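You operate a simulated robot arm through the tools that you are given. There is no shell and no other tool.

You run a simulated robot arm. Do the job below in one go: nothing can be reset, and whatever is moved stays where it is left.

## Task
Swap the blue battery for the yellow one, then cue the next part.
Fine: park the blue one on rest pad 1 during the swap; it ends on the fast bay. One press of the cue key. Set down upright: what you pick out, yellow battery.

The check looks at the end state, three seconds after you hand in, the way a careful person would. Anything else that was tipped, shoved, dropped, spilled or broken makes it a failure.

## Robot
A 6-joint arm with a two-finger gripper, fixed in place. Base frame: the origin is at the foot of the arm, x ahead of it, y to its left, z up. Lengths are in m, angles in degrees, forces in N, time in s.
Its first joint turns from -166.0 to 166.0 degrees. Payload 2.45 kg.
Tool frame: the origin (TCP) lies between the finger pads and is the grasp point; the fingertips stand 0.02 m ahead of it; z points along the fingers, y is the line along which they close. Largest opening 0.14 m; the body of the gripper starts 0.168 m behind the TCP.
Orientation is that of the tool frame in the base frame, as [roll, pitch, yaw] about the fixed x, y, z axes, in that order (R = Rz(yaw) Ry(pitch) Rx(roll)). With the fingers straight down and closing along the base's y, the tool's x points along the base's -x, its y along +y and its z along -z.

## Interface
- The arm moves only by the tool send_rows. Its argument "commands" is a list of rows, each a list of 3 entries, a list of its own where there are three numbers: the shift along the tool's x, y, z in units of 500 mm (1.0 is 500 mm), then the turn, a rotation vector about the tool's x, y, z in units of 60 degrees (1.0 is 60 degrees), then the finger opening in m, from 0 to 0.14. In form: [[[dx, dy, dz], [ax, ay, az], jaw], ...]. A call has 1 to 20 rows; each row is the pose to reach, as a shift and turn from the pose commanded when the call began, along the tool's axes at that moment. A call with a number of a shift or a turn outside -1 to 1 is refused whole. Each row takes 0.2 s and may step no farther than 0.05 m and 8.6 degrees from the row before; otherwise, or with a gripper value out of range, the whole call is refused. Where a pose cannot be reached the arm comes as near as it can. A force on the tool above 40 N (or 10 N above the force at the start of the call, whichever is more), or a blocked arm, ends the call early, and 0.2 s more pass. The fingers move at their own pace (about 0.045 m/s each) and stop on an object; they squeeze with about 44 N. The grip force told is the motor's: it shows also when the fingers shut on nothing. Time passes only in rows, and 0.2 s behind the last, so rows that repeat a pose let the fingers close. The reply holds the time, the measured pose of the TCP, the force on the tool along the base axes, the opening and the grip force, in the units named above and with some noise, with the torque about the TCP (base axes, N m) and any sound that the robot's microphone picked up, and new pictures: "views" is both (left out), scene, wrist or none.
- Cameras (640 x 400 px; columns grow to the right, rows downward): "scene" is fixed at [0.0546, 0.6386, 1.525]; the picture's right is [-0.48, -0.88, 0.00], its down [-0.37, 0.20, -0.91] and it looks along [0.79, -0.44, -0.42] (base axes); focal length 323 px, centre (320, 200). "wrist" rides on the gripper at [0.078, 0.011, -0.209] in the tool frame; the picture's right is [-0.14, 0.99, 0.00], its down [-0.92, -0.13, -0.37] and it looks along [-0.37, -0.05, 0.93] (tool axes); focal length 280 px, centre (320, 200). There is no depth. A picture from a camera that has moved, and an enlarged one, comes with that camera's place and axes in the base frame and with its lens. The place of the scene camera against the robot may be out by one fixed shift of up to 0.018 m in any direction.
- zoom(camera, box): a new picture of the part [left, top, right, bottom] of that camera's present view, enlarged. It takes no simulated time.
- job_done(): hands the job in; it is judged then, once.

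Nothing tells you positions but the pictures and the camera data. Unless the task says otherwise, let go and move clear before handing in.

The tools are called after ">>>" by a JSON object that holds its "method" and its "body". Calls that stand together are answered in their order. send_rows: Moves the arm, as the interface text tells. Its arguments: {"type":"object","properties":{"commands":{"type":"array"},"views":{"type":"string","enum":["both","scene","wrist","none"]}},"required":["commands"]} The other tools are called the same way: zoom (camera, box) takes an enlarged picture of a part of a camera's view; job_done () hands the job in.

At the start:

```text
t: 0.0
position: [0.7375, 0.0946, 1.1193]
tcp_rot: [179.9, 0.0, 180.0]
wrist_force: [0.3, -0.4, 0.7]
moment: [-0.04, 0.01, 0.01]
finger_gap: 0.14
grasp_force: 0.1
```

scene: 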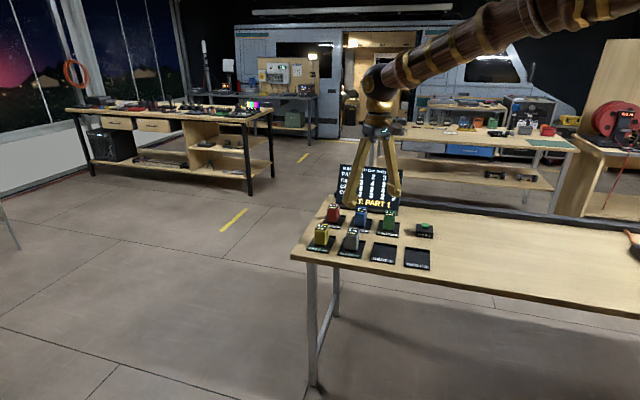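
wrist: 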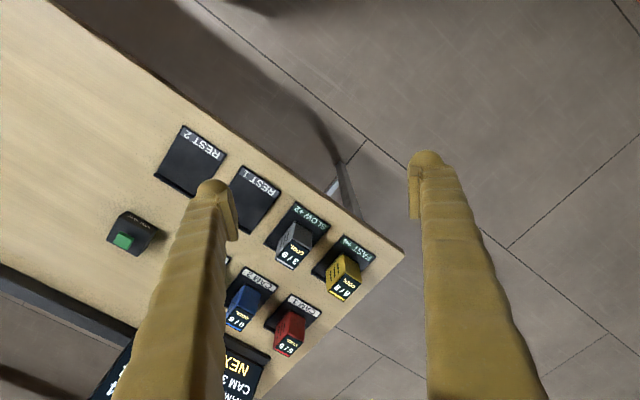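

I see a table with a yellow battery on the fast bay, a grey one on the slow bay, and red, blue and green ones on camera slots behind, along with a key and two empty rest pads. I'll zoom in to read the labels before moving.

>>> {"method": "zoom", "body": {"camera": "scene", "box": [290, 160, 450, 280]}}

>>> {"method": "zoom", "body": {"camera": "wrist", "box": [80, 100, 420, 400]}}

```text
3.33 times, centred on (370, 220) of scene
camera zoom: at [0.0546, 0.6386, 1.525], right [-0.48, -0.88, 0.0], down [-0.37, 0.2, -0.91], along [0.79, -0.44, -0.42], focal length 1078 px, centre (153, 133)
```

zoom: 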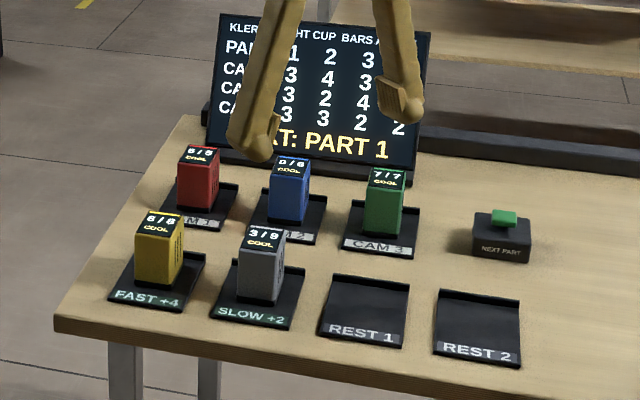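

```text
1.33 times, centred on (250, 250) of wrist
camera zoom: at [0.6605, 0.1039, 1.3284], right [0.14, 0.99, 0.0], down [0.92, -0.13, 0.37], along [0.37, -0.05, -0.93], focal length 374 px, centre (413, 133)
```

zoom: 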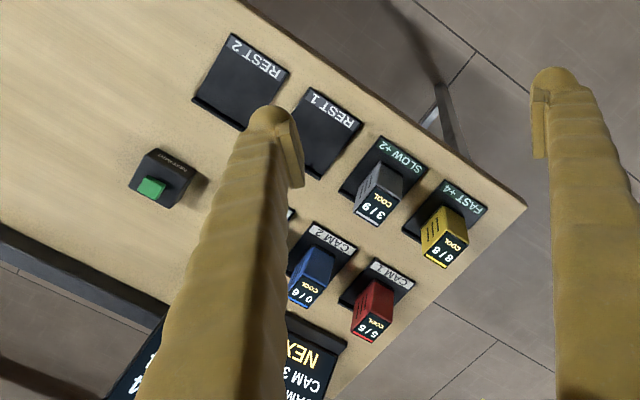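

The blue battery (0/6) sits on CAM 2 and the yellow one on FAST; REST 1 is empty. The pad grid is turned about 45° at z≈0.835. I'll turn the gripper to match the grid and move over it for a better look.

>>> {"method": "send_rows", "body": {"commands": [[[-0.049, -0.004, 0], [0, 0, 0.125], 0.14], [[-0.098, -0.008, 0], [0, 0, 0.25], 0.14], [[-0.147, -0.012, 0], [0, 0, 0.375], 0.14], [[-0.196, -0.016, 0], [0, 0, 0.5], 0.14], [[-0.245, -0.02, 0], [0, 0, 0.625], 0.14], [[-0.294, -0.024, 0], [0, 0, 0.75], 0.14], [[-0.294, -0.024, 0], [0, 0, 0.75], 0.14]]}}

```text
t: 1.6
position: [0.8855, 0.0802, 1.1196]
tcp_rot: [179.9, 0.0, 134.9]
wrist_force: [-0.8, -0.2, -0.2]
moment: [-0.02, -0.01, -0.04]
finger_gap: 0.1402
grasp_force: 0.1
camera wrist: at [0.8385, 0.1433, 1.3285], right [0.8, 0.6, 0.0], down [0.56, -0.74, 0.37], along [0.22, -0.29, -0.93], focal length 280 px, centre (320, 200)
```

scene: 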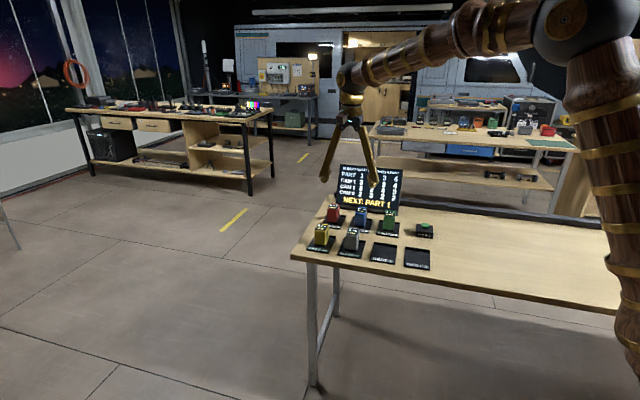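
wrist: 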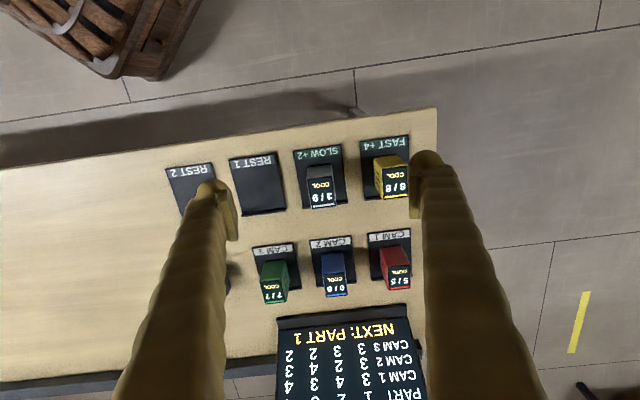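

The pads and batteries are now in clear view. I'll zoom in to measure the pad corners and battery tops.

>>> {"method": "zoom", "body": {"camera": "wrist", "box": [220, 120, 440, 320]}}

>>> {"method": "zoom", "body": {"camera": "scene", "box": [290, 160, 450, 280]}}

```text
2.00 times, centred on (330, 220) of wrist
camera zoom: at [0.8385, 0.1433, 1.3285], right [0.8, 0.6, 0.0], down [0.56, -0.74, 0.37], along [0.22, -0.29, -0.93], focal length 561 px, centre (300, 160)
```

zoom: 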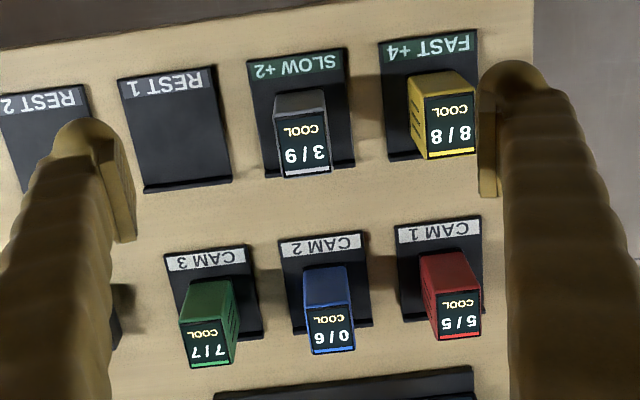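

```text
3.33 times, centred on (370, 220) of scene
camera zoom: at [0.0546, 0.6386, 1.525], right [-0.48, -0.88, 0.0], down [-0.37, 0.2, -0.91], along [0.79, -0.44, -0.42], focal length 1078 px, centre (153, 133)
```

zoom: 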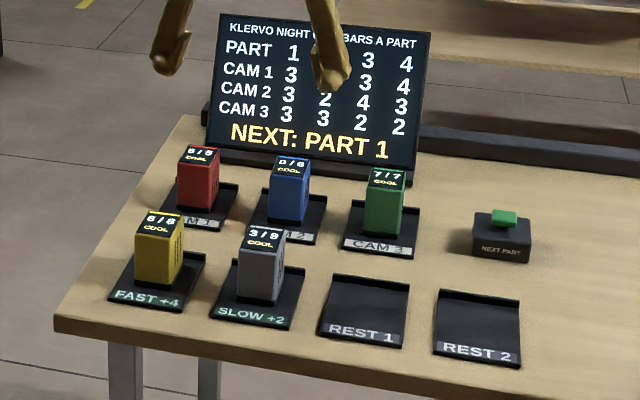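

The blue battery is on CAM 2 near (1.04, -0.10), yellow on FAST near (1.0, 0.10), and REST 1 is centred near (0.85, -0.06). I'll go lower and farther out to refine the positions and test how far the arm reaches.

>>> {"method": "send_rows", "body": {"commands": [[[-0.045, 0.006, 0.06], [0, 0, 0], 0.14], [[-0.09, 0.012, 0.12], [0, 0, 0], 0.14], [[-0.135, 0.018, 0.18], [0, 0, 0], 0.14], [[-0.18, 0.024, 0.24], [0, 0, 0], 0.14], [[-0.18, 0.024, 0.24], [0, 0, 0], 0.14]], "views": "wrist"}}

```text
t: 2.8
position: [0.9585, 0.0266, 0.9997]
tcp_rot: [179.9, 0.0, 135.0]
wrist_force: [0.3, 0.2, 0.4]
moment: [0.03, -0.03, -0.03]
finger_gap: 0.1398
grasp_force: 0.1
camera wrist: at [0.911, 0.0888, 1.2084], right [0.8, 0.6, 0.0], down [0.56, -0.74, 0.37], along [0.22, -0.29, -0.93], focal length 280 px, centre (320, 200)
```

wrist: 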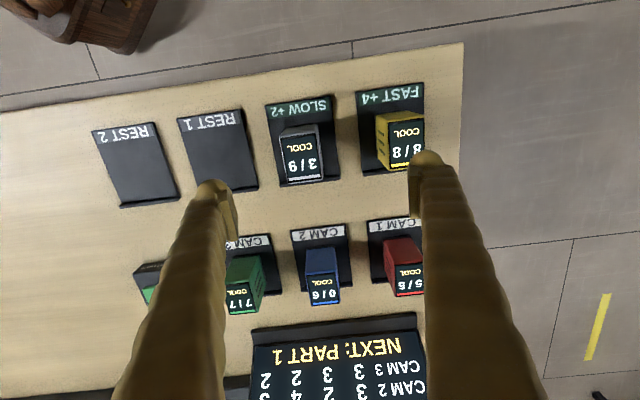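

Reach holds to about 0.96 m here. I'll zoom in for precise measurements.

>>> {"method": "zoom", "body": {"camera": "wrist", "box": [170, 70, 330, 170]}}

>>> {"method": "zoom", "body": {"camera": "wrist", "box": [310, 70, 470, 170]}}

>>> {"method": "zoom", "body": {"camera": "wrist", "box": [240, 210, 400, 310]}}

```text
4.00 times, centred on (250, 120) of wrist
camera zoom: at [0.911, 0.0888, 1.2084], right [0.8, 0.6, 0.0], down [0.56, -0.74, 0.37], along [0.22, -0.29, -0.93], focal length 1122 px, centre (600, 520)
```

zoom: 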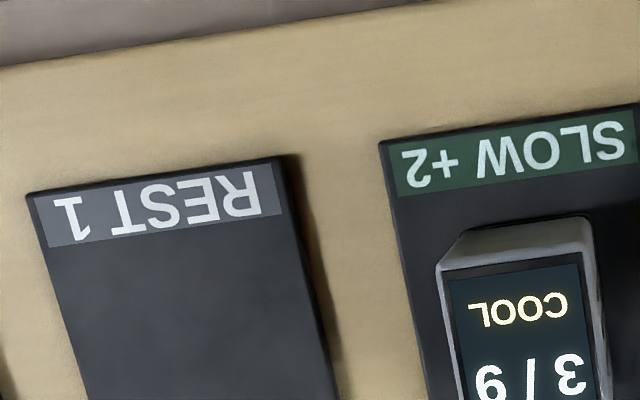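

```text
4.00 times, centred on (390, 120) of wrist
camera zoom: at [0.911, 0.0888, 1.2084], right [0.8, 0.6, 0.0], down [0.56, -0.74, 0.37], along [0.22, -0.29, -0.93], focal length 1122 px, centre (40, 520)
```

zoom: 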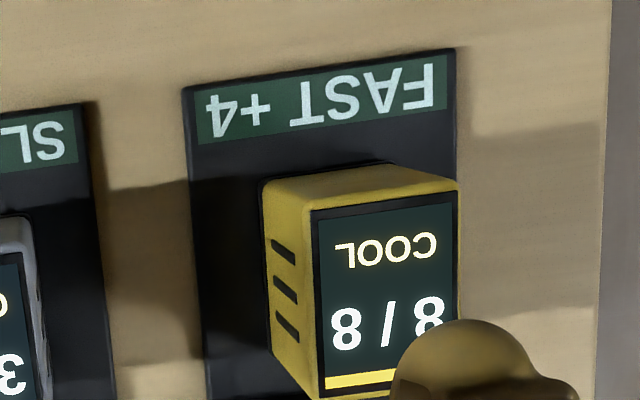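

```text
4.00 times, centred on (320, 260) of wrist
camera zoom: at [0.911, 0.0888, 1.2084], right [0.8, 0.6, 0.0], down [0.56, -0.74, 0.37], along [0.22, -0.29, -0.93], focal length 1122 px, centre (320, -40)
```

zoom: 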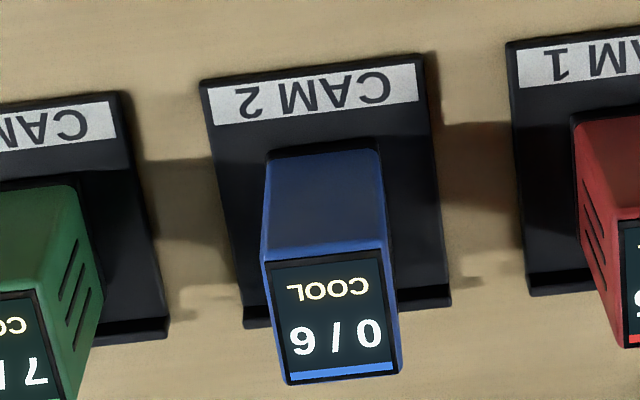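

The pad surface is at z≈0.80 and the grid is at 45°. Blue is at about (1.079, -0.125) and yellow at about (1.031, 0.100); both are roughly 45×55×80 mm and beyond the straight-down reach. I'll tilt the fingers 30° outward about the closing axis, so the grip stays square on the batteries, and keep that orientation for the whole swap.

>>> {"method": "send_rows", "body": {"commands": [[[0, 0, -0.02], [0, -0.125, 0], 0.14], [[0, 0, -0.04], [0, -0.25, 0], 0.14], [[0, 0, -0.06], [0, -0.375, 0], 0.14], [[0, 0, -0.08], [0, -0.5, 0], 0.14], [[0, 0, -0.08], [0, -0.5, 0], 0.14]]}}

```text
t: 4.0
position: [0.9585, 0.0276, 1.0393]
tcp_rot: [179.9, 30.1, 135.1]
wrist_force: [0.1, -0.9, 0.4]
moment: [-0.03, 0.0, 0.01]
finger_gap: 0.1403
grasp_force: 0.1
camera wrist: at [0.8436, 0.1559, 1.1814], right [0.78, 0.62, 0.07], down [0.34, -0.52, 0.78], along [0.52, -0.59, -0.62], focal length 280 px, centre (320, 200)
```

scene: 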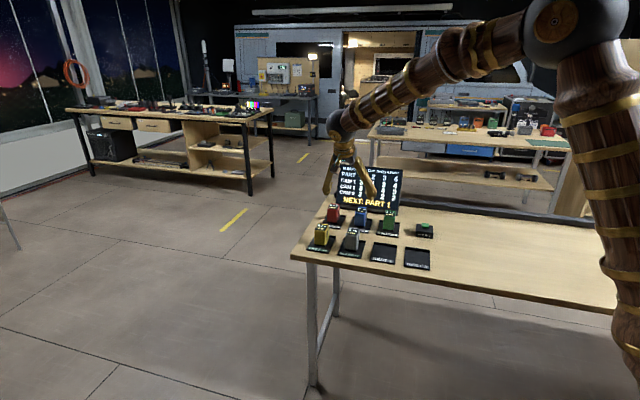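
wrist: 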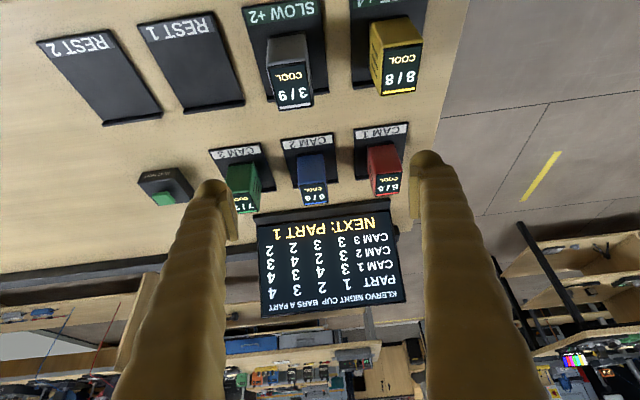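

The tilt came out as intended and the board stays well clear behind the CAM row. I'll move to a hover above the blue battery to check the tilted reach, narrowing the fingers to 0.09.

>>> {"method": "send_rows", "body": {"commands": [[[-0.051, -0.0092, 0.0659], [0, 0, 0], 0.12], [[-0.1019, -0.0184, 0.1318], [0, 0, 0], 0.1], [[-0.1529, -0.0276, 0.1978], [0, 0, 0], 0.09], [[-0.2038, -0.0368, 0.2637], [0, 0, 0], 0.09], [[-0.2548, -0.046, 0.3296], [0, 0, 0], 0.09], [[-0.2548, -0.046, 0.3296], [0, 0, 0], 0.09]]}}

```text
t: 5.4
position: [1.0783, -0.1253, 0.9598]
tcp_rot: [179.9, 30.0, 135.0]
wrist_force: [-1.0, -0.5, -0.3]
moment: [-0.01, -0.02, 0.03]
finger_gap: 0.09
grasp_force: 0.0
camera wrist: at [0.9639, 0.0022, 1.1017], right [0.78, 0.62, 0.07], down [0.34, -0.52, 0.78], along [0.52, -0.59, -0.62], focal length 280 px, centre (320, 200)
```

scene: 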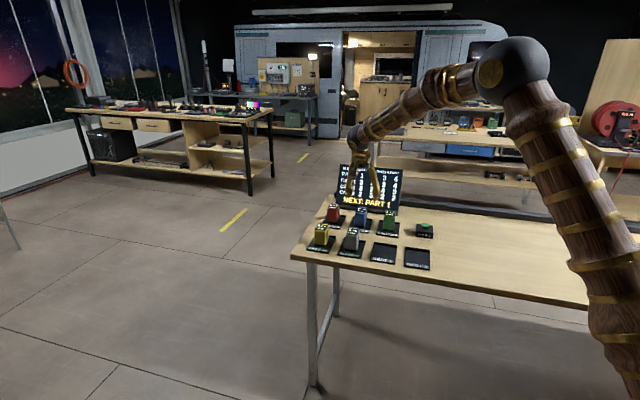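
wrist: 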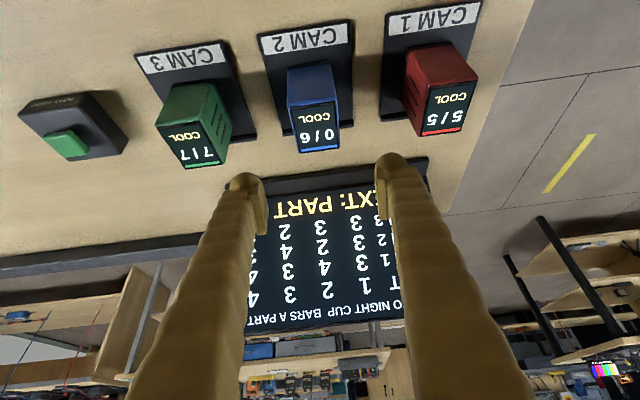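

The hover pose was reached exactly. I'll zoom to check the blue battery's alignment between the fingers before going down.

>>> {"method": "zoom", "body": {"camera": "wrist", "box": [240, 10, 400, 110]}}

>>> {"method": "zoom", "body": {"camera": "wrist", "box": [240, 70, 400, 170]}}

>>> {"method": "zoom", "body": {"camera": "wrist", "box": [0, 70, 160, 170]}}

```text
4.00 times, centred on (320, 60) of wrist
camera zoom: at [0.9639, 0.0022, 1.1017], right [0.78, 0.62, 0.07], down [0.34, -0.52, 0.78], along [0.52, -0.59, -0.62], focal length 1122 px, centre (320, 760)
```

zoom: 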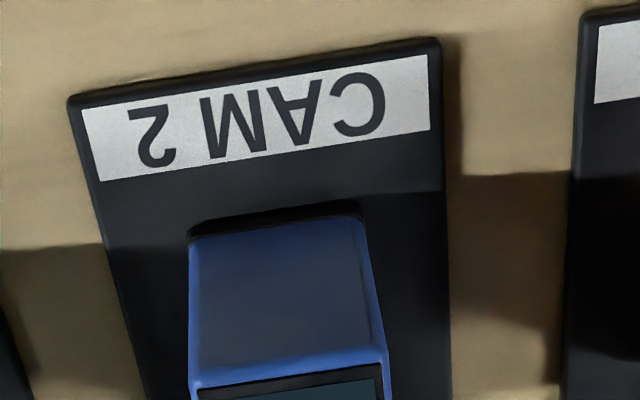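

```text
4.00 times, centred on (320, 120) of wrist
camera zoom: at [0.9639, 0.0022, 1.1017], right [0.78, 0.62, 0.07], down [0.34, -0.52, 0.78], along [0.52, -0.59, -0.62], focal length 1122 px, centre (320, 520)
```

zoom: 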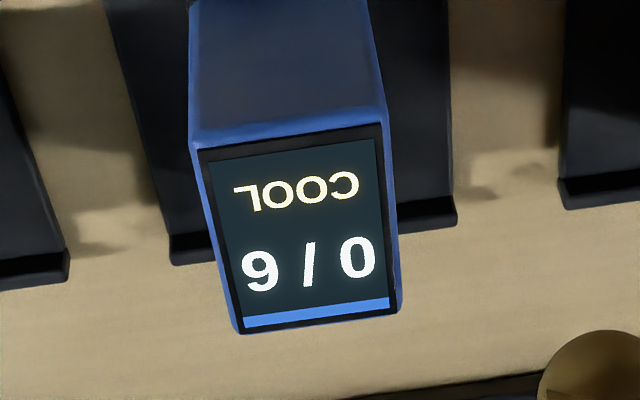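

```text
4.00 times, centred on (80, 120) of wrist
camera zoom: at [0.9639, 0.0022, 1.1017], right [0.78, 0.62, 0.07], down [0.34, -0.52, 0.78], along [0.52, -0.59, -0.62], focal length 1122 px, centre (1280, 520)
```

zoom: 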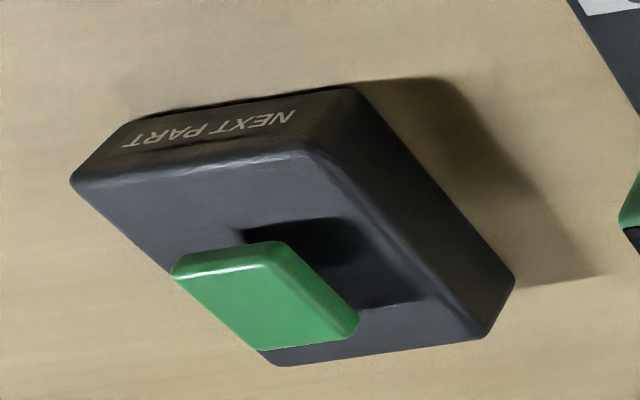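

Blue is centred at n=0.850, r=0.674 in the 45° grid frame, within 1 mm of the TCP, and its top is at z≈0.88. I'll go straight down to mid-height and then close.

>>> {"method": "send_rows", "body": {"commands": [[[0.0288, 0, 0.0498], [0, 0, 0], 0.09], [[0.0575, 0, 0.0996], [0, 0, 0], 0.09], [[0.0863, 0, 0.1494], [0, 0, 0], 0.09], [[0.115, 0, 0.1992], [0, 0, 0], 0.09], [[0.115, 0, 0.1992], [0, 0, 0], 0.09]]}}

```text
t: 6.6
position: [1.0776, -0.126, 0.8467]
tcp_rot: [180.0, 30.1, 135.0]
wrist_force: [-0.5, -0.6, -0.5]
moment: [-0.01, 0.02, 0.03]
finger_gap: 0.09
grasp_force: 0.1
camera wrist: at [0.9644, 0.0035, 0.9878], right [0.78, 0.62, 0.07], down [0.34, -0.52, 0.78], along [0.52, -0.59, -0.62], focal length 280 px, centre (320, 200)
```

scene: 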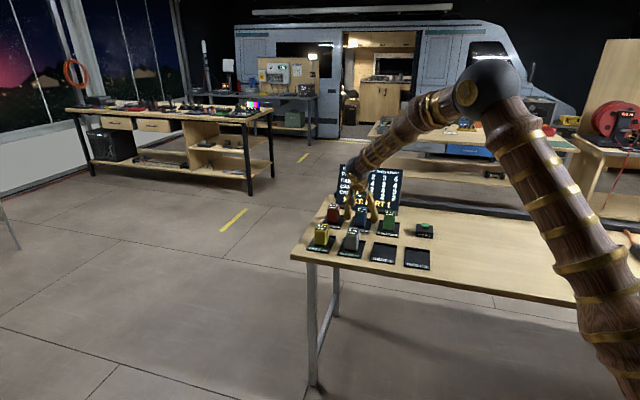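
wrist: 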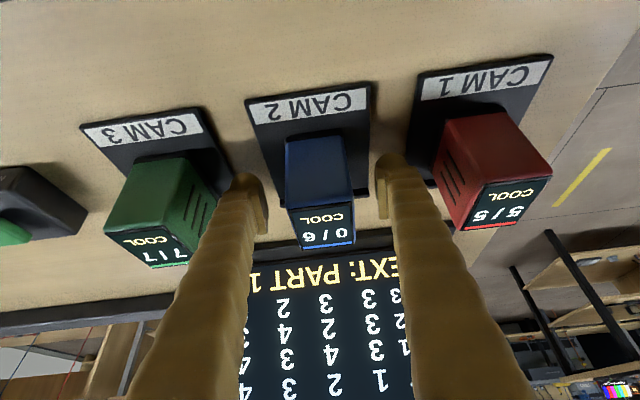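

The fingers are either side of blue with the neighbours clear. Closing now.

>>> {"method": "send_rows", "body": {"commands": [[[0, 0, 0], [0, 0, 0], 0.07], [[0, 0, 0], [0, 0, 0], 0.055], [[0, 0, 0], [0, 0, 0], 0.035], [[0, 0, 0], [0, 0, 0], 0.035], [[0, 0, 0], [0, 0, 0], 0.035]], "views": "wrist"}}

```text
t: 7.8
position: [1.0781, -0.1255, 0.8453]
tcp_rot: [179.9, 30.0, 135.1]
wrist_force: [0.5, 0.7, 0.6]
moment: [0.0, 0.01, 0.02]
finger_gap: 0.0457
grasp_force: 43.8
camera wrist: at [0.9645, 0.0035, 0.988], right [0.78, 0.62, 0.07], down [0.34, -0.52, 0.78], along [0.52, -0.59, -0.62], focal length 280 px, centre (320, 200)
```

wrist: 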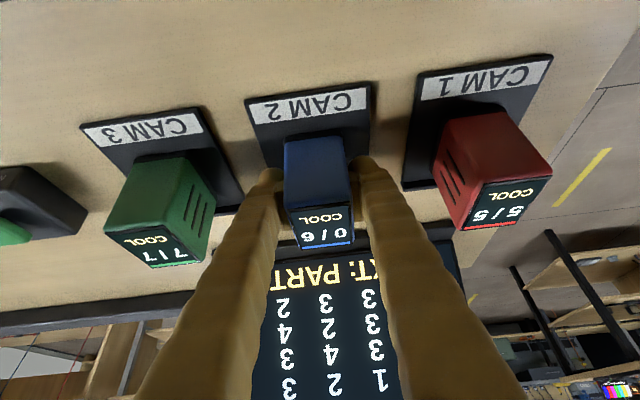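

The grip is firm at 0.0457 m opening. Lifting straight up.

>>> {"method": "send_rows", "body": {"commands": [[[-0.015, 0, -0.026], [0, 0, 0], 0.035], [[-0.045, 0, -0.0779], [0, 0, 0], 0.035], [[-0.08, 0, -0.1386], [0, 0, 0], 0.035], [[-0.115, 0, -0.1992], [0, 0, 0], 0.035], [[-0.15, 0, -0.2598], [0, 0, 0], 0.035], [[-0.15, 0, -0.2598], [0, 0, 0], 0.035]]}}

```text
t: 9.2
position: [1.0774, -0.1248, 0.9964]
tcp_rot: [179.9, 30.1, 135.1]
wrist_force: [-1.3, 0.0, 0.3]
moment: [-0.01, -0.02, -0.01]
finger_gap: 0.0349
grasp_force: 0.0
camera wrist: at [0.9641, 0.0039, 1.1385], right [0.78, 0.62, 0.07], down [0.34, -0.52, 0.78], along [0.52, -0.59, -0.62], focal length 280 px, centre (320, 200)
```

scene: 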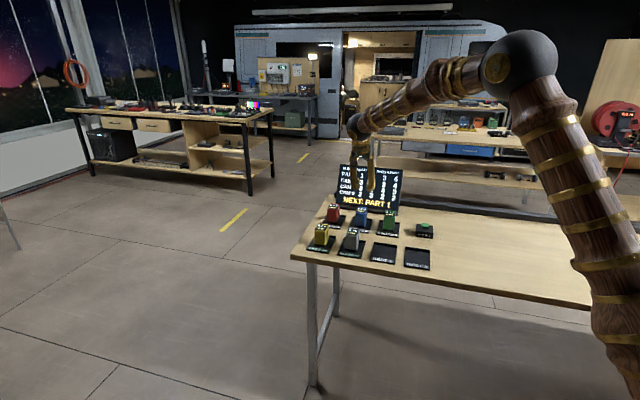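
wrist: 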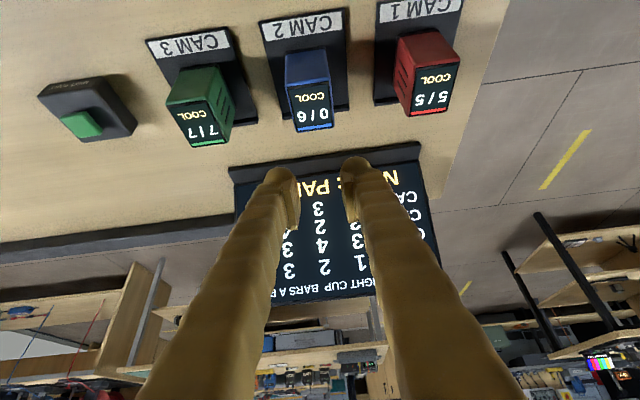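

The fingers slid off: blue is still standing on CAM 2 and the fingers closed empty at 0.035. I'll look closely at the battery and pad before trying again.

>>> {"method": "zoom", "body": {"camera": "wrist", "box": [240, 30, 400, 130]}}

>>> {"method": "zoom", "body": {"camera": "scene", "box": [330, 190, 410, 250]}}

>>> {"method": "zoom", "body": {"camera": "wrist", "box": [140, 20, 240, 150]}}

```text
4.00 times, centred on (320, 80) of wrist
camera zoom: at [0.9641, 0.0039, 1.1385], right [0.78, 0.62, 0.07], down [0.34, -0.52, 0.78], along [0.52, -0.59, -0.62], focal length 1122 px, centre (320, 680)
```

zoom: 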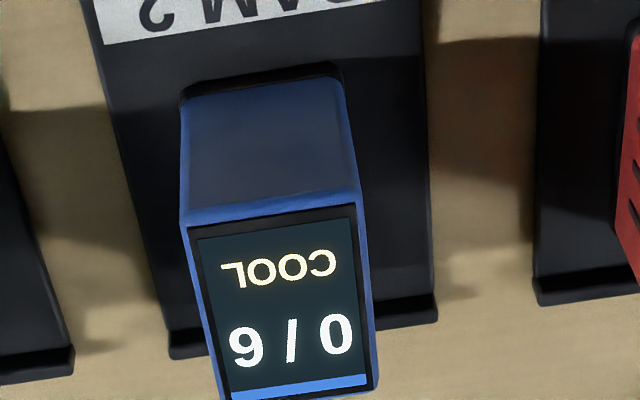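

```text
6.67 times, centred on (370, 220) of scene
camera zoom: at [0.0546, 0.6386, 1.525], right [-0.48, -0.88, 0.0], down [-0.37, 0.2, -0.91], along [0.79, -0.44, -0.42], focal length 2156 px, centre (-13, 67)
```

zoom: 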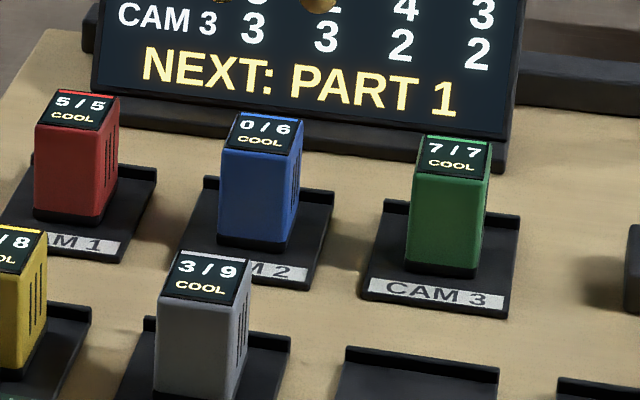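

```text
3.08 times, centred on (190, 85) of wrist
camera zoom: at [0.9641, 0.0039, 1.1385], right [0.78, 0.62, 0.07], down [0.34, -0.52, 0.78], along [0.52, -0.59, -0.62], focal length 863 px, centre (720, 554)
```

zoom: 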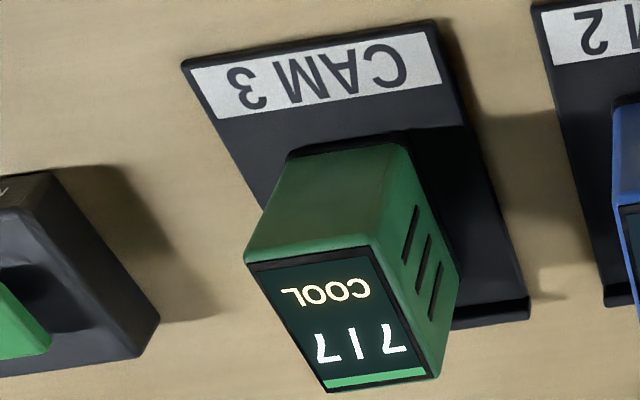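

Blue has not moved and is still upright, so the pad may be holding it, or my lift was too quick for the grip. I'll reopen, go back down slightly lower, and grip again.

>>> {"method": "send_rows", "body": {"commands": [[[0, 0, 0], [0, 0, 0], 0.09], [[0, 0, 0], [0, 0, 0], 0.09], [[0, 0, 0], [0, 0, 0], 0.09], [[0, 0, 0], [0, 0, 0], 0.09], [[0.039, 0, 0.0671], [0, 0, 0], 0.09], [[0.078, 0, 0.1343], [0, 0, 0], 0.09], [[0.117, 0, 0.2014], [0, 0, 0], 0.09], [[0.14, 0, 0.2425], [0, 0, 0], 0.09], [[0.155, 0, 0.2685], [0, 0, 0], 0.09], [[0.155, 0, 0.2685], [0, 0, 0], 0.06], [[0.155, 0, 0.2685], [0, 0, 0], 0.03], [[0.155, 0, 0.2685], [0, 0, 0], 0.02], [[0.155, 0, 0.2685], [0, 0, 0], 0.02], [[0.155, 0, 0.2685], [0, 0, 0], 0.02]], "views": "wrist"}}

```text
t: 12.2
position: [1.0775, -0.125, 0.8407]
tcp_rot: [179.9, 30.0, 134.9]
wrist_force: [0.7, 1.2, -1.0]
moment: [-0.04, 0.04, 0.02]
finger_gap: 0.0456
grasp_force: 44.3
camera wrist: at [0.964, 0.003, 0.9823], right [0.78, 0.62, 0.07], down [0.34, -0.52, 0.78], along [0.52, -0.59, -0.62], focal length 280 px, centre (320, 200)
```

wrist: 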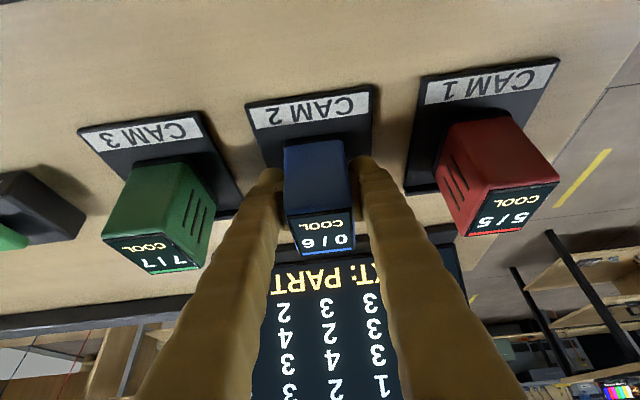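

Gripped again at z=0.841. I'll lift only a few millimetres and read the force, to learn how the pad is holding it.

>>> {"method": "send_rows", "body": {"commands": [[[-0.001, 0, -0.0017], [0, 0, 0], 0.02], [[-0.002, 0, -0.0035], [0, 0, 0], 0.02], [[-0.003, 0, -0.0052], [0, 0, 0], 0.02]], "views": "none"}}

```text
t: 13.0
position: [1.0776, -0.1252, 0.843]
tcp_rot: [179.9, 30.0, 135.0]
wrist_force: [0.4, 0.2, -3.4]
moment: [0.01, -0.01, -0.02]
finger_gap: 0.0452
grasp_force: 43.8
```

>>> {"method": "send_rows", "body": {"commands": [[[-0.002, 0, -0.0035], [0, 0, 0], 0.02], [[-0.004, 0, -0.0069], [0, 0, 0], 0.02], [[-0.006, 0, -0.0104], [0, 0, 0], 0.02]], "views": "wrist"}}

```text
t: 13.8
position: [1.0776, -0.1256, 0.8498]
tcp_rot: [180.0, 30.0, 135.0]
wrist_force: [0.4, 0.1, -2.8]
moment: [-0.03, -0.01, 0.01]
finger_gap: 0.0453
grasp_force: 43.8
camera wrist: at [0.9638, 0.0031, 0.9912], right [0.78, 0.62, 0.07], down [0.34, -0.52, 0.78], along [0.52, -0.59, -0.62], focal length 280 px, centre (320, 200)
```

wrist: 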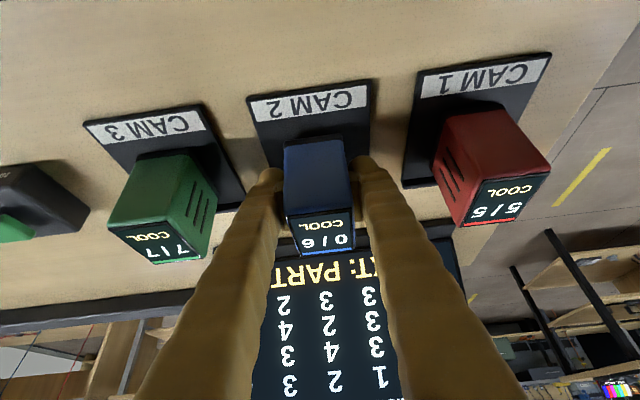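

>>> {"method": "zoom", "body": {"camera": "wrist", "box": [240, 70, 400, 270]}}

>>> {"method": "zoom", "body": {"camera": "scene", "box": [330, 190, 410, 250]}}

```text
2.00 times, centred on (320, 170) of wrist
camera zoom: at [0.9638, 0.0031, 0.9912], right [0.78, 0.62, 0.07], down [0.34, -0.52, 0.78], along [0.52, -0.59, -0.62], focal length 561 px, centre (320, 260)
```

zoom: 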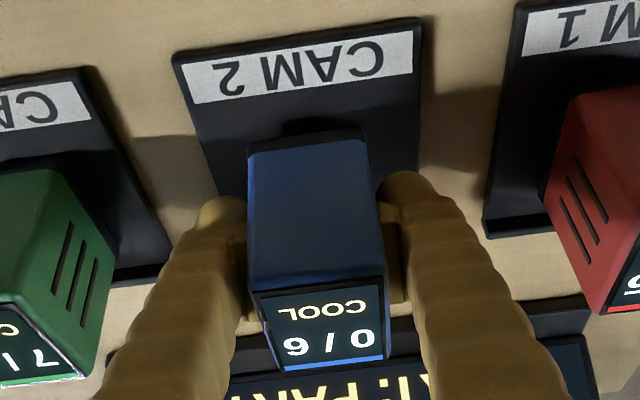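

```text
6.67 times, centred on (370, 220) of scene
camera zoom: at [0.0546, 0.6386, 1.525], right [-0.48, -0.88, 0.0], down [-0.37, 0.2, -0.91], along [0.79, -0.44, -0.42], focal length 2156 px, centre (-13, 67)
```

zoom: 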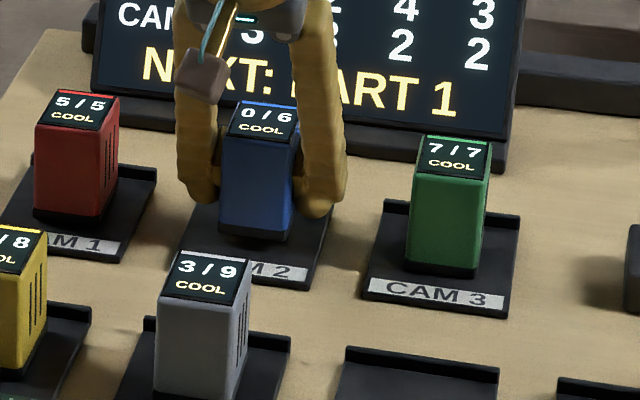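

The battery is lifting now: there is a shadow gap under it and about 3 N of load, so the earlier slip came from lifting too fast. I'll continue slowly.

>>> {"method": "send_rows", "body": {"commands": [[[-0.004, 0, -0.0069], [0, 0, 0], 0.02], [[-0.01, 0, -0.0173], [0, 0, 0], 0.02], [[-0.018, 0, -0.0312], [0, 0, 0], 0.02], [[-0.026, 0, -0.045], [0, 0, 0], 0.02], [[-0.034, 0, -0.0589], [0, 0, 0], 0.02], [[-0.042, 0, -0.0727], [0, 0, 0], 0.02], [[-0.048, 0, -0.0831], [0, 0, 0], 0.02], [[-0.05, 0, -0.0866], [0, 0, 0], 0.02]], "views": "wrist"}}

```text
t: 15.6
position: [1.0769, -0.1243, 0.8985]
tcp_rot: [179.9, 30.0, 135.0]
wrist_force: [0.2, 0.7, -2.5]
moment: [0.02, -0.02, -0.01]
finger_gap: 0.0456
grasp_force: 44.5
camera wrist: at [0.9637, 0.0033, 1.0411], right [0.78, 0.62, 0.07], down [0.34, -0.52, 0.78], along [0.52, -0.59, -0.62], focal length 280 px, centre (320, 200)
```

wrist: 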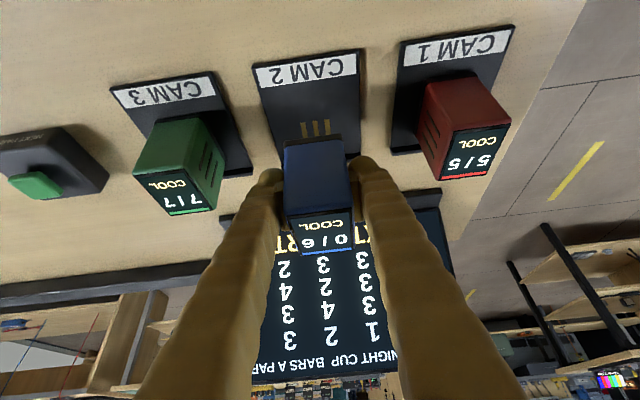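

Blue is held firmly and the pad's gold contacts are visible underneath. I'll keep raising it to clear the neighbours.

>>> {"method": "send_rows", "body": {"commands": [[[-0.005, 0, -0.0087], [0, 0, 0], 0.02], [[-0.013, 0, -0.0225], [0, 0, 0], 0.02], [[-0.023, 0, -0.0398], [0, 0, 0], 0.02], [[-0.033, 0, -0.0572], [0, 0, 0], 0.02], [[-0.043, 0, -0.0745], [0, 0, 0], 0.02], [[-0.053, 0, -0.0918], [0, 0, 0], 0.02], [[-0.063, 0, -0.1091], [0, 0, 0], 0.02], [[-0.073, 0, -0.1264], [0, 0, 0], 0.02], [[-0.082, 0, -0.142], [0, 0, 0], 0.02], [[-0.088, 0, -0.1524], [0, 0, 0], 0.02], [[-0.09, 0, -0.1559], [0, 0, 0], 0.02]], "views": "wrist"}}

```text
t: 18.0
position: [1.0786, -0.1256, 0.9901]
tcp_rot: [179.9, 29.9, 135.0]
wrist_force: [0.5, -0.1, -3.0]
moment: [-0.01, 0.04, 0.02]
finger_gap: 0.0454
grasp_force: 44.2
camera wrist: at [0.9639, 0.003, 1.1311], right [0.78, 0.62, 0.07], down [0.34, -0.52, 0.78], along [0.52, -0.59, -0.62], focal length 280 px, centre (320, 200)
```

wrist: 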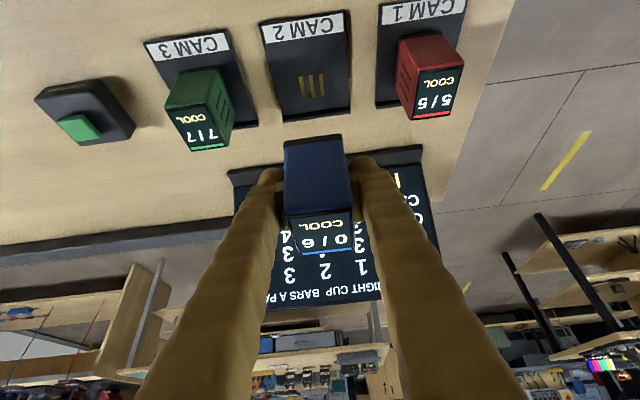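

>>> {"method": "zoom", "body": {"camera": "wrist", "box": [240, 10, 400, 130]}}

```text
3.33 times, centred on (320, 70) of wrist
camera zoom: at [0.9639, 0.003, 1.1311], right [0.78, 0.62, 0.07], down [0.34, -0.52, 0.78], along [0.52, -0.59, -0.62], focal length 935 px, centre (320, 633)
```

zoom: 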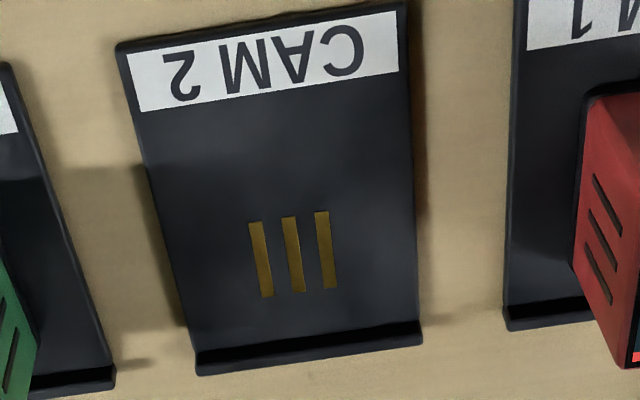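

The empty CAM 2 pad confirms batteries sit centred, 0.059 m in from the label edge. I'll carry blue sideways at z≈0.99 to above REST 1 (shift of -0.197 in n and -0.126 in r), slowly.

>>> {"method": "send_rows", "body": {"commands": [[[0.0034, -0.0025, -0.002], [0, 0, 0], 0.02], [[0.0136, -0.0101, -0.0079], [0, 0, 0], 0.02], [[0.0307, -0.0227, -0.0177], [0, 0, 0], 0.02], [[0.0512, -0.0378, -0.0296], [0, 0, 0], 0.02], [[0.0751, -0.0554, -0.0433], [0, 0, 0], 0.02], [[0.0989, -0.0731, -0.0571], [0, 0, 0], 0.02], [[0.1228, -0.0907, -0.0709], [0, 0, 0], 0.02], [[0.1467, -0.1084, -0.0847], [0, 0, 0], 0.02], [[0.1706, -0.126, -0.0985], [0, 0, 0], 0.02], [[0.1945, -0.1436, -0.1123], [0, 0, 0], 0.02], [[0.2184, -0.1613, -0.1261], [0, 0, 0], 0.02], [[0.2423, -0.1789, -0.1399], [0, 0, 0], 0.02], [[0.2661, -0.1966, -0.1537], [0, 0, 0], 0.02], [[0.29, -0.2142, -0.1675], [0, 0, 0], 0.02], [[0.3105, -0.2293, -0.1793], [0, 0, 0], 0.02], [[0.3276, -0.2419, -0.1891], [0, 0, 0], 0.02], [[0.3378, -0.2495, -0.195], [0, 0, 0], 0.02], [[0.3412, -0.252, -0.197], [0, 0, 0], 0.02]]}}

```text
t: 21.8
position: [0.8495, -0.0752, 0.9902]
tcp_rot: [179.9, 30.0, 135.0]
wrist_force: [0.4, -0.3, -2.9]
moment: [-0.01, -0.01, 0.02]
finger_gap: 0.0455
grasp_force: 44.2
camera wrist: at [0.7354, 0.0535, 1.1312], right [0.78, 0.62, 0.07], down [0.34, -0.52, 0.78], along [0.52, -0.59, -0.62], focal length 280 px, centre (320, 200)
```

scene: 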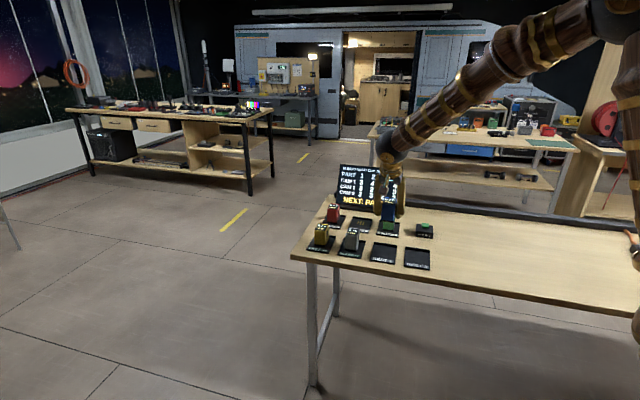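
wrist: 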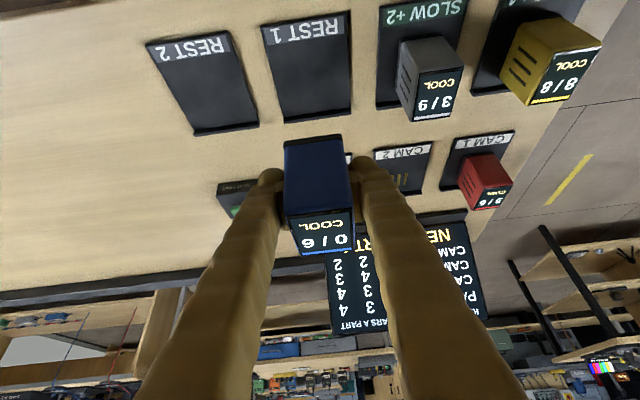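

Blue is over REST 1. I'll zoom the same box as before to compare the alignment directly.

>>> {"method": "zoom", "body": {"camera": "wrist", "box": [240, 10, 400, 130]}}

```text
3.33 times, centred on (320, 70) of wrist
camera zoom: at [0.7354, 0.0535, 1.1312], right [0.78, 0.62, 0.07], down [0.34, -0.52, 0.78], along [0.52, -0.59, -0.62], focal length 935 px, centre (320, 633)
```

zoom: 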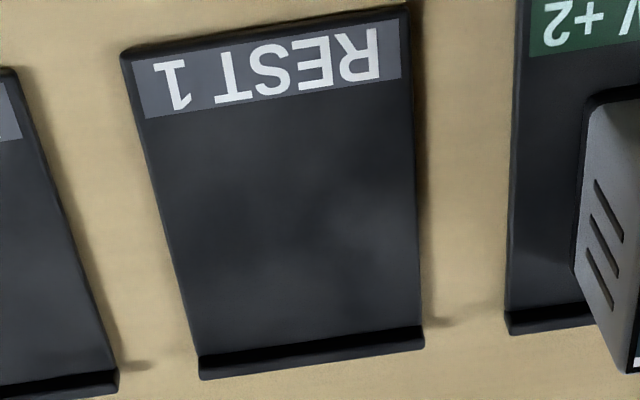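

Alignment matches CAM 2 within about 1.5 mm. Lowering slowly to just above the pad.

>>> {"method": "send_rows", "body": {"commands": [[[0.004, 0, 0.0069], [0, 0, 0], 0.02], [[0.012, 0, 0.0208], [0, 0, 0], 0.02], [[0.024, 0, 0.0416], [0, 0, 0], 0.02], [[0.037, 0, 0.0641], [0, 0, 0], 0.02], [[0.05, 0, 0.0866], [0, 0, 0], 0.02], [[0.063, 0, 0.1091], [0, 0, 0], 0.02], [[0.076, 0, 0.1316], [0, 0, 0], 0.02], [[0.089, 0, 0.1541], [0, 0, 0], 0.02], [[0.102, 0, 0.1767], [0, 0, 0], 0.02], [[0.114, 0, 0.1974], [0, 0, 0], 0.02], [[0.125, 0, 0.2165], [0, 0, 0], 0.02], [[0.134, 0, 0.2321], [0, 0, 0], 0.02], [[0.14, 0, 0.2425], [0, 0, 0], 0.02], [[0.143, 0, 0.2477], [0, 0, 0], 0.02]], "views": "wrist"}}

```text
t: 24.8
position: [0.8499, -0.0761, 0.8467]
tcp_rot: [-180.0, 30.0, 134.9]
wrist_force: [-0.2, -0.4, -3.8]
moment: [-0.03, -0.04, -0.02]
finger_gap: 0.0456
grasp_force: 43.9
camera wrist: at [0.7354, 0.0531, 0.988], right [0.78, 0.62, 0.07], down [0.34, -0.52, 0.78], along [0.52, -0.59, -0.62], focal length 280 px, centre (320, 200)
```

wrist: 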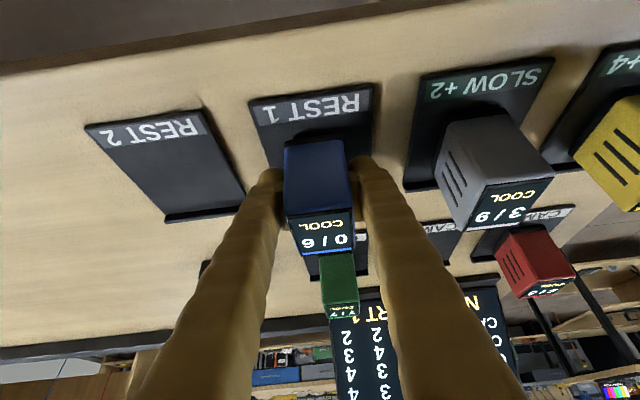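

>>> {"method": "send_rows", "body": {"commands": [[[0.0015, 0, 0.0026], [0, 0, 0], 0.02], [[0.003, 0, 0.0052], [0, 0, 0], 0.02], [[0.0045, 0, 0.0078], [0, 0, 0], 0.02]], "views": "none"}}

```text
t: 25.6
position: [0.8499, -0.0762, 0.8413]
tcp_rot: [180.0, 29.9, 135.0]
wrist_force: [0.8, -0.6, -4.0]
moment: [0.0, 0.01, 0.02]
finger_gap: 0.0457
grasp_force: 44.2
```

>>> {"method": "send_rows", "body": {"commands": [[[0.001, 0, 0.0017], [0, 0, 0], 0.02], [[0.002, 0, 0.0035], [0, 0, 0], 0.02]], "views": "wrist"}}

```text
t: 26.2
position: [0.8499, -0.0742, 0.8413]
tcp_rot: [179.9, 30.1, 135.0]
wrist_force: [-2.9, 0.5, 7.5]
moment: [-0.06, 0.39, -0.03]
finger_gap: 0.0454
grasp_force: 43.5
camera wrist: at [0.7354, 0.0533, 0.9823], right [0.78, 0.62, 0.07], down [0.34, -0.52, 0.78], along [0.52, -0.59, -0.62], focal length 280 px, centre (320, 200)
```

wrist: 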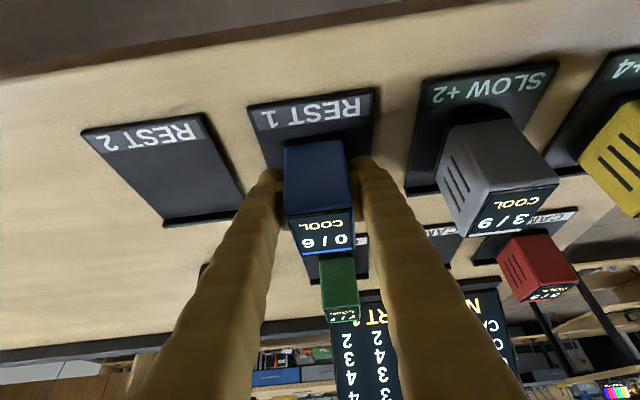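

Contact: the load switched to +7.5 N, so blue is standing on REST 1. I'll ease off slightly and open the fingers.

>>> {"method": "send_rows", "body": {"commands": [[[-0.001, 0, -0.0017], [0, 0, 0], 0.02], [[-0.001, 0, -0.0017], [0, 0, 0], 0.055], [[-0.001, 0, -0.0017], [0, 0, 0], 0.07], [[-0.001, 0, -0.0017], [0, 0, 0], 0.09], [[-0.001, 0, -0.0017], [0, 0, 0], 0.09], [[-0.001, 0, -0.0017], [0, 0, 0], 0.09]], "views": "wrist"}}

```text
t: 27.6
position: [0.849, -0.0751, 0.8411]
tcp_rot: [179.9, 30.0, 135.0]
wrist_force: [0.2, -0.1, 0.2]
moment: [0.0, 0.0, -0.03]
finger_gap: 0.09
grasp_force: 0.0
camera wrist: at [0.7354, 0.0534, 0.9828], right [0.78, 0.62, 0.07], down [0.34, -0.52, 0.78], along [0.52, -0.59, -0.62], focal length 280 px, centre (320, 200)
```

wrist: 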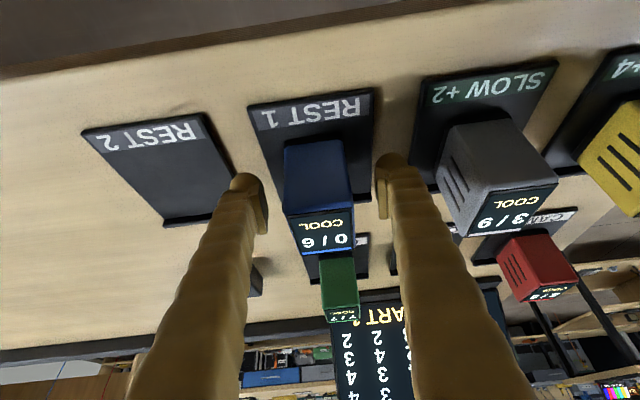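

Blue stands upright on REST 1 and the fingers are open. I'll lift clear and go across to a hover above yellow on FAST.

>>> {"method": "send_rows", "body": {"commands": [[[-0.01, 0, -0.0173], [0, 0, 0], 0.09], [[-0.035, 0, -0.0606], [0, 0, 0], 0.09], [[-0.07, 0, -0.1212], [0, 0, 0], 0.09], [[-0.105, 0, -0.1819], [0, 0, 0], 0.09], [[-0.13, 0, -0.2252], [0, 0, 0], 0.09], [[-0.131, 0.06, -0.225], [0, 0, 0], 0.09], [[-0.1315, 0.13, -0.2246], [0, 0, 0], 0.09], [[-0.132, 0.2, -0.2242], [0, 0, 0], 0.09], [[-0.1325, 0.27, -0.2239], [0, 0, 0], 0.09], [[-0.133, 0.34, -0.2236], [0, 0, 0], 0.09], [[-0.1333, 0.41, -0.2234], [0, 0, 0], 0.09], [[-0.1335, 0.47, -0.2232], [0, 0, 0], 0.09], [[-0.1335, 0.504, -0.2232], [0, 0, 0], 0.09], [[-0.1335, 0.504, -0.2232], [0, 0, 0], 0.09]]}}

```text
t: 30.6
position: [1.03, 0.1, 0.9721]
tcp_rot: [179.9, 30.0, 135.0]
wrist_force: [-0.3, -0.3, -0.3]
moment: [0.02, 0.02, 0.02]
finger_gap: 0.0898
grasp_force: 0.1
camera wrist: at [0.9154, 0.2302, 1.1127], right [0.78, 0.62, 0.07], down [0.34, -0.52, 0.78], along [0.52, -0.59, -0.62], focal length 280 px, centre (320, 200)
```

scene: 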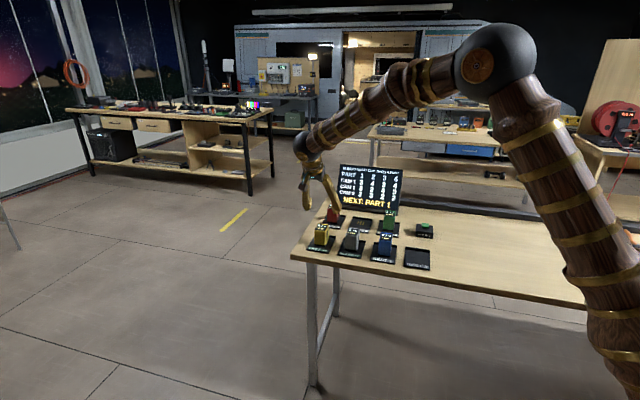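
wrist: 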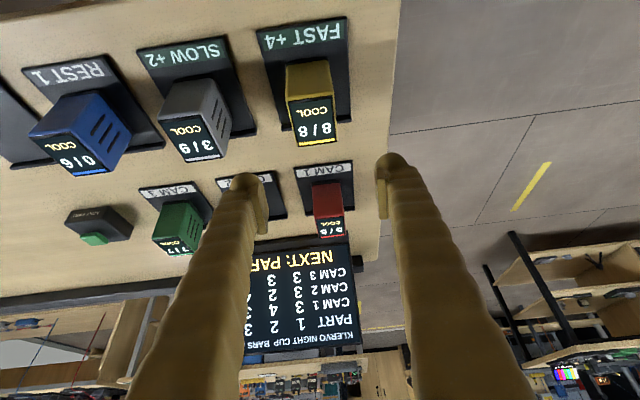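

>>> {"method": "zoom", "body": {"camera": "wrist", "box": [240, 50, 400, 150]}}

>>> {"method": "zoom", "body": {"camera": "scene", "box": [290, 190, 450, 280]}}

```text
4.00 times, centred on (320, 100) of wrist
camera zoom: at [0.9154, 0.2302, 1.1127], right [0.78, 0.62, 0.07], down [0.34, -0.52, 0.78], along [0.52, -0.59, -0.62], focal length 1122 px, centre (320, 600)
```

zoom: 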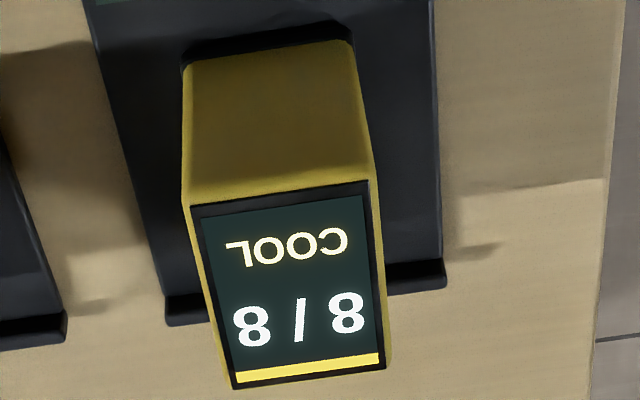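

```text
4.00 times, centred on (370, 235) of scene
camera zoom: at [0.0546, 0.6386, 1.525], right [-0.48, -0.88, 0.0], down [-0.37, 0.2, -0.91], along [0.79, -0.44, -0.42], focal length 1294 px, centre (120, 60)
```

zoom: 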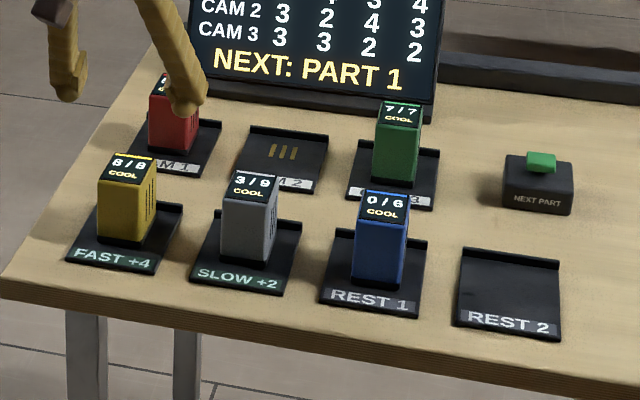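

Yellow is centred between the fingers within 1 mm. Descending and gripping it.

>>> {"method": "send_rows", "body": {"commands": [[[0.025, 0, 0.0433], [0, 0, 0], 0.09], [[0.06, 0, 0.1039], [0, 0, 0], 0.09], [[0.095, 0, 0.1645], [0, 0, 0], 0.09], [[0.118, 0, 0.2044], [0, 0, 0], 0.09], [[0.13, 0, 0.2252], [0, 0, 0], 0.09], [[0.13, 0, 0.2252], [0, 0, 0], 0.09], [[0.13, 0, 0.2252], [0, 0, 0], 0.06], [[0.13, 0, 0.2252], [0, 0, 0], 0.03], [[0.13, 0, 0.2252], [0, 0, 0], 0.02], [[0.13, 0, 0.2252], [0, 0, 0], 0.02], [[0.13, 0, 0.2252], [0, 0, 0], 0.02]], "views": "wrist"}}

```text
t: 33.0
position: [1.0295, 0.1015, 0.8405]
tcp_rot: [179.8, 29.9, 135.0]
wrist_force: [1.5, 0.8, 0.7]
moment: [-0.02, 0.03, 0.04]
finger_gap: 0.0456
grasp_force: 44.0
camera wrist: at [0.9151, 0.2305, 0.9829], right [0.78, 0.62, 0.07], down [0.34, -0.52, 0.78], along [0.52, -0.59, -0.62], focal length 280 px, centre (320, 200)
```

wrist: 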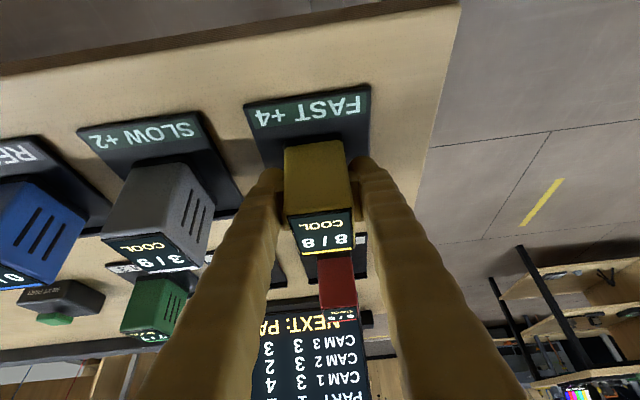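

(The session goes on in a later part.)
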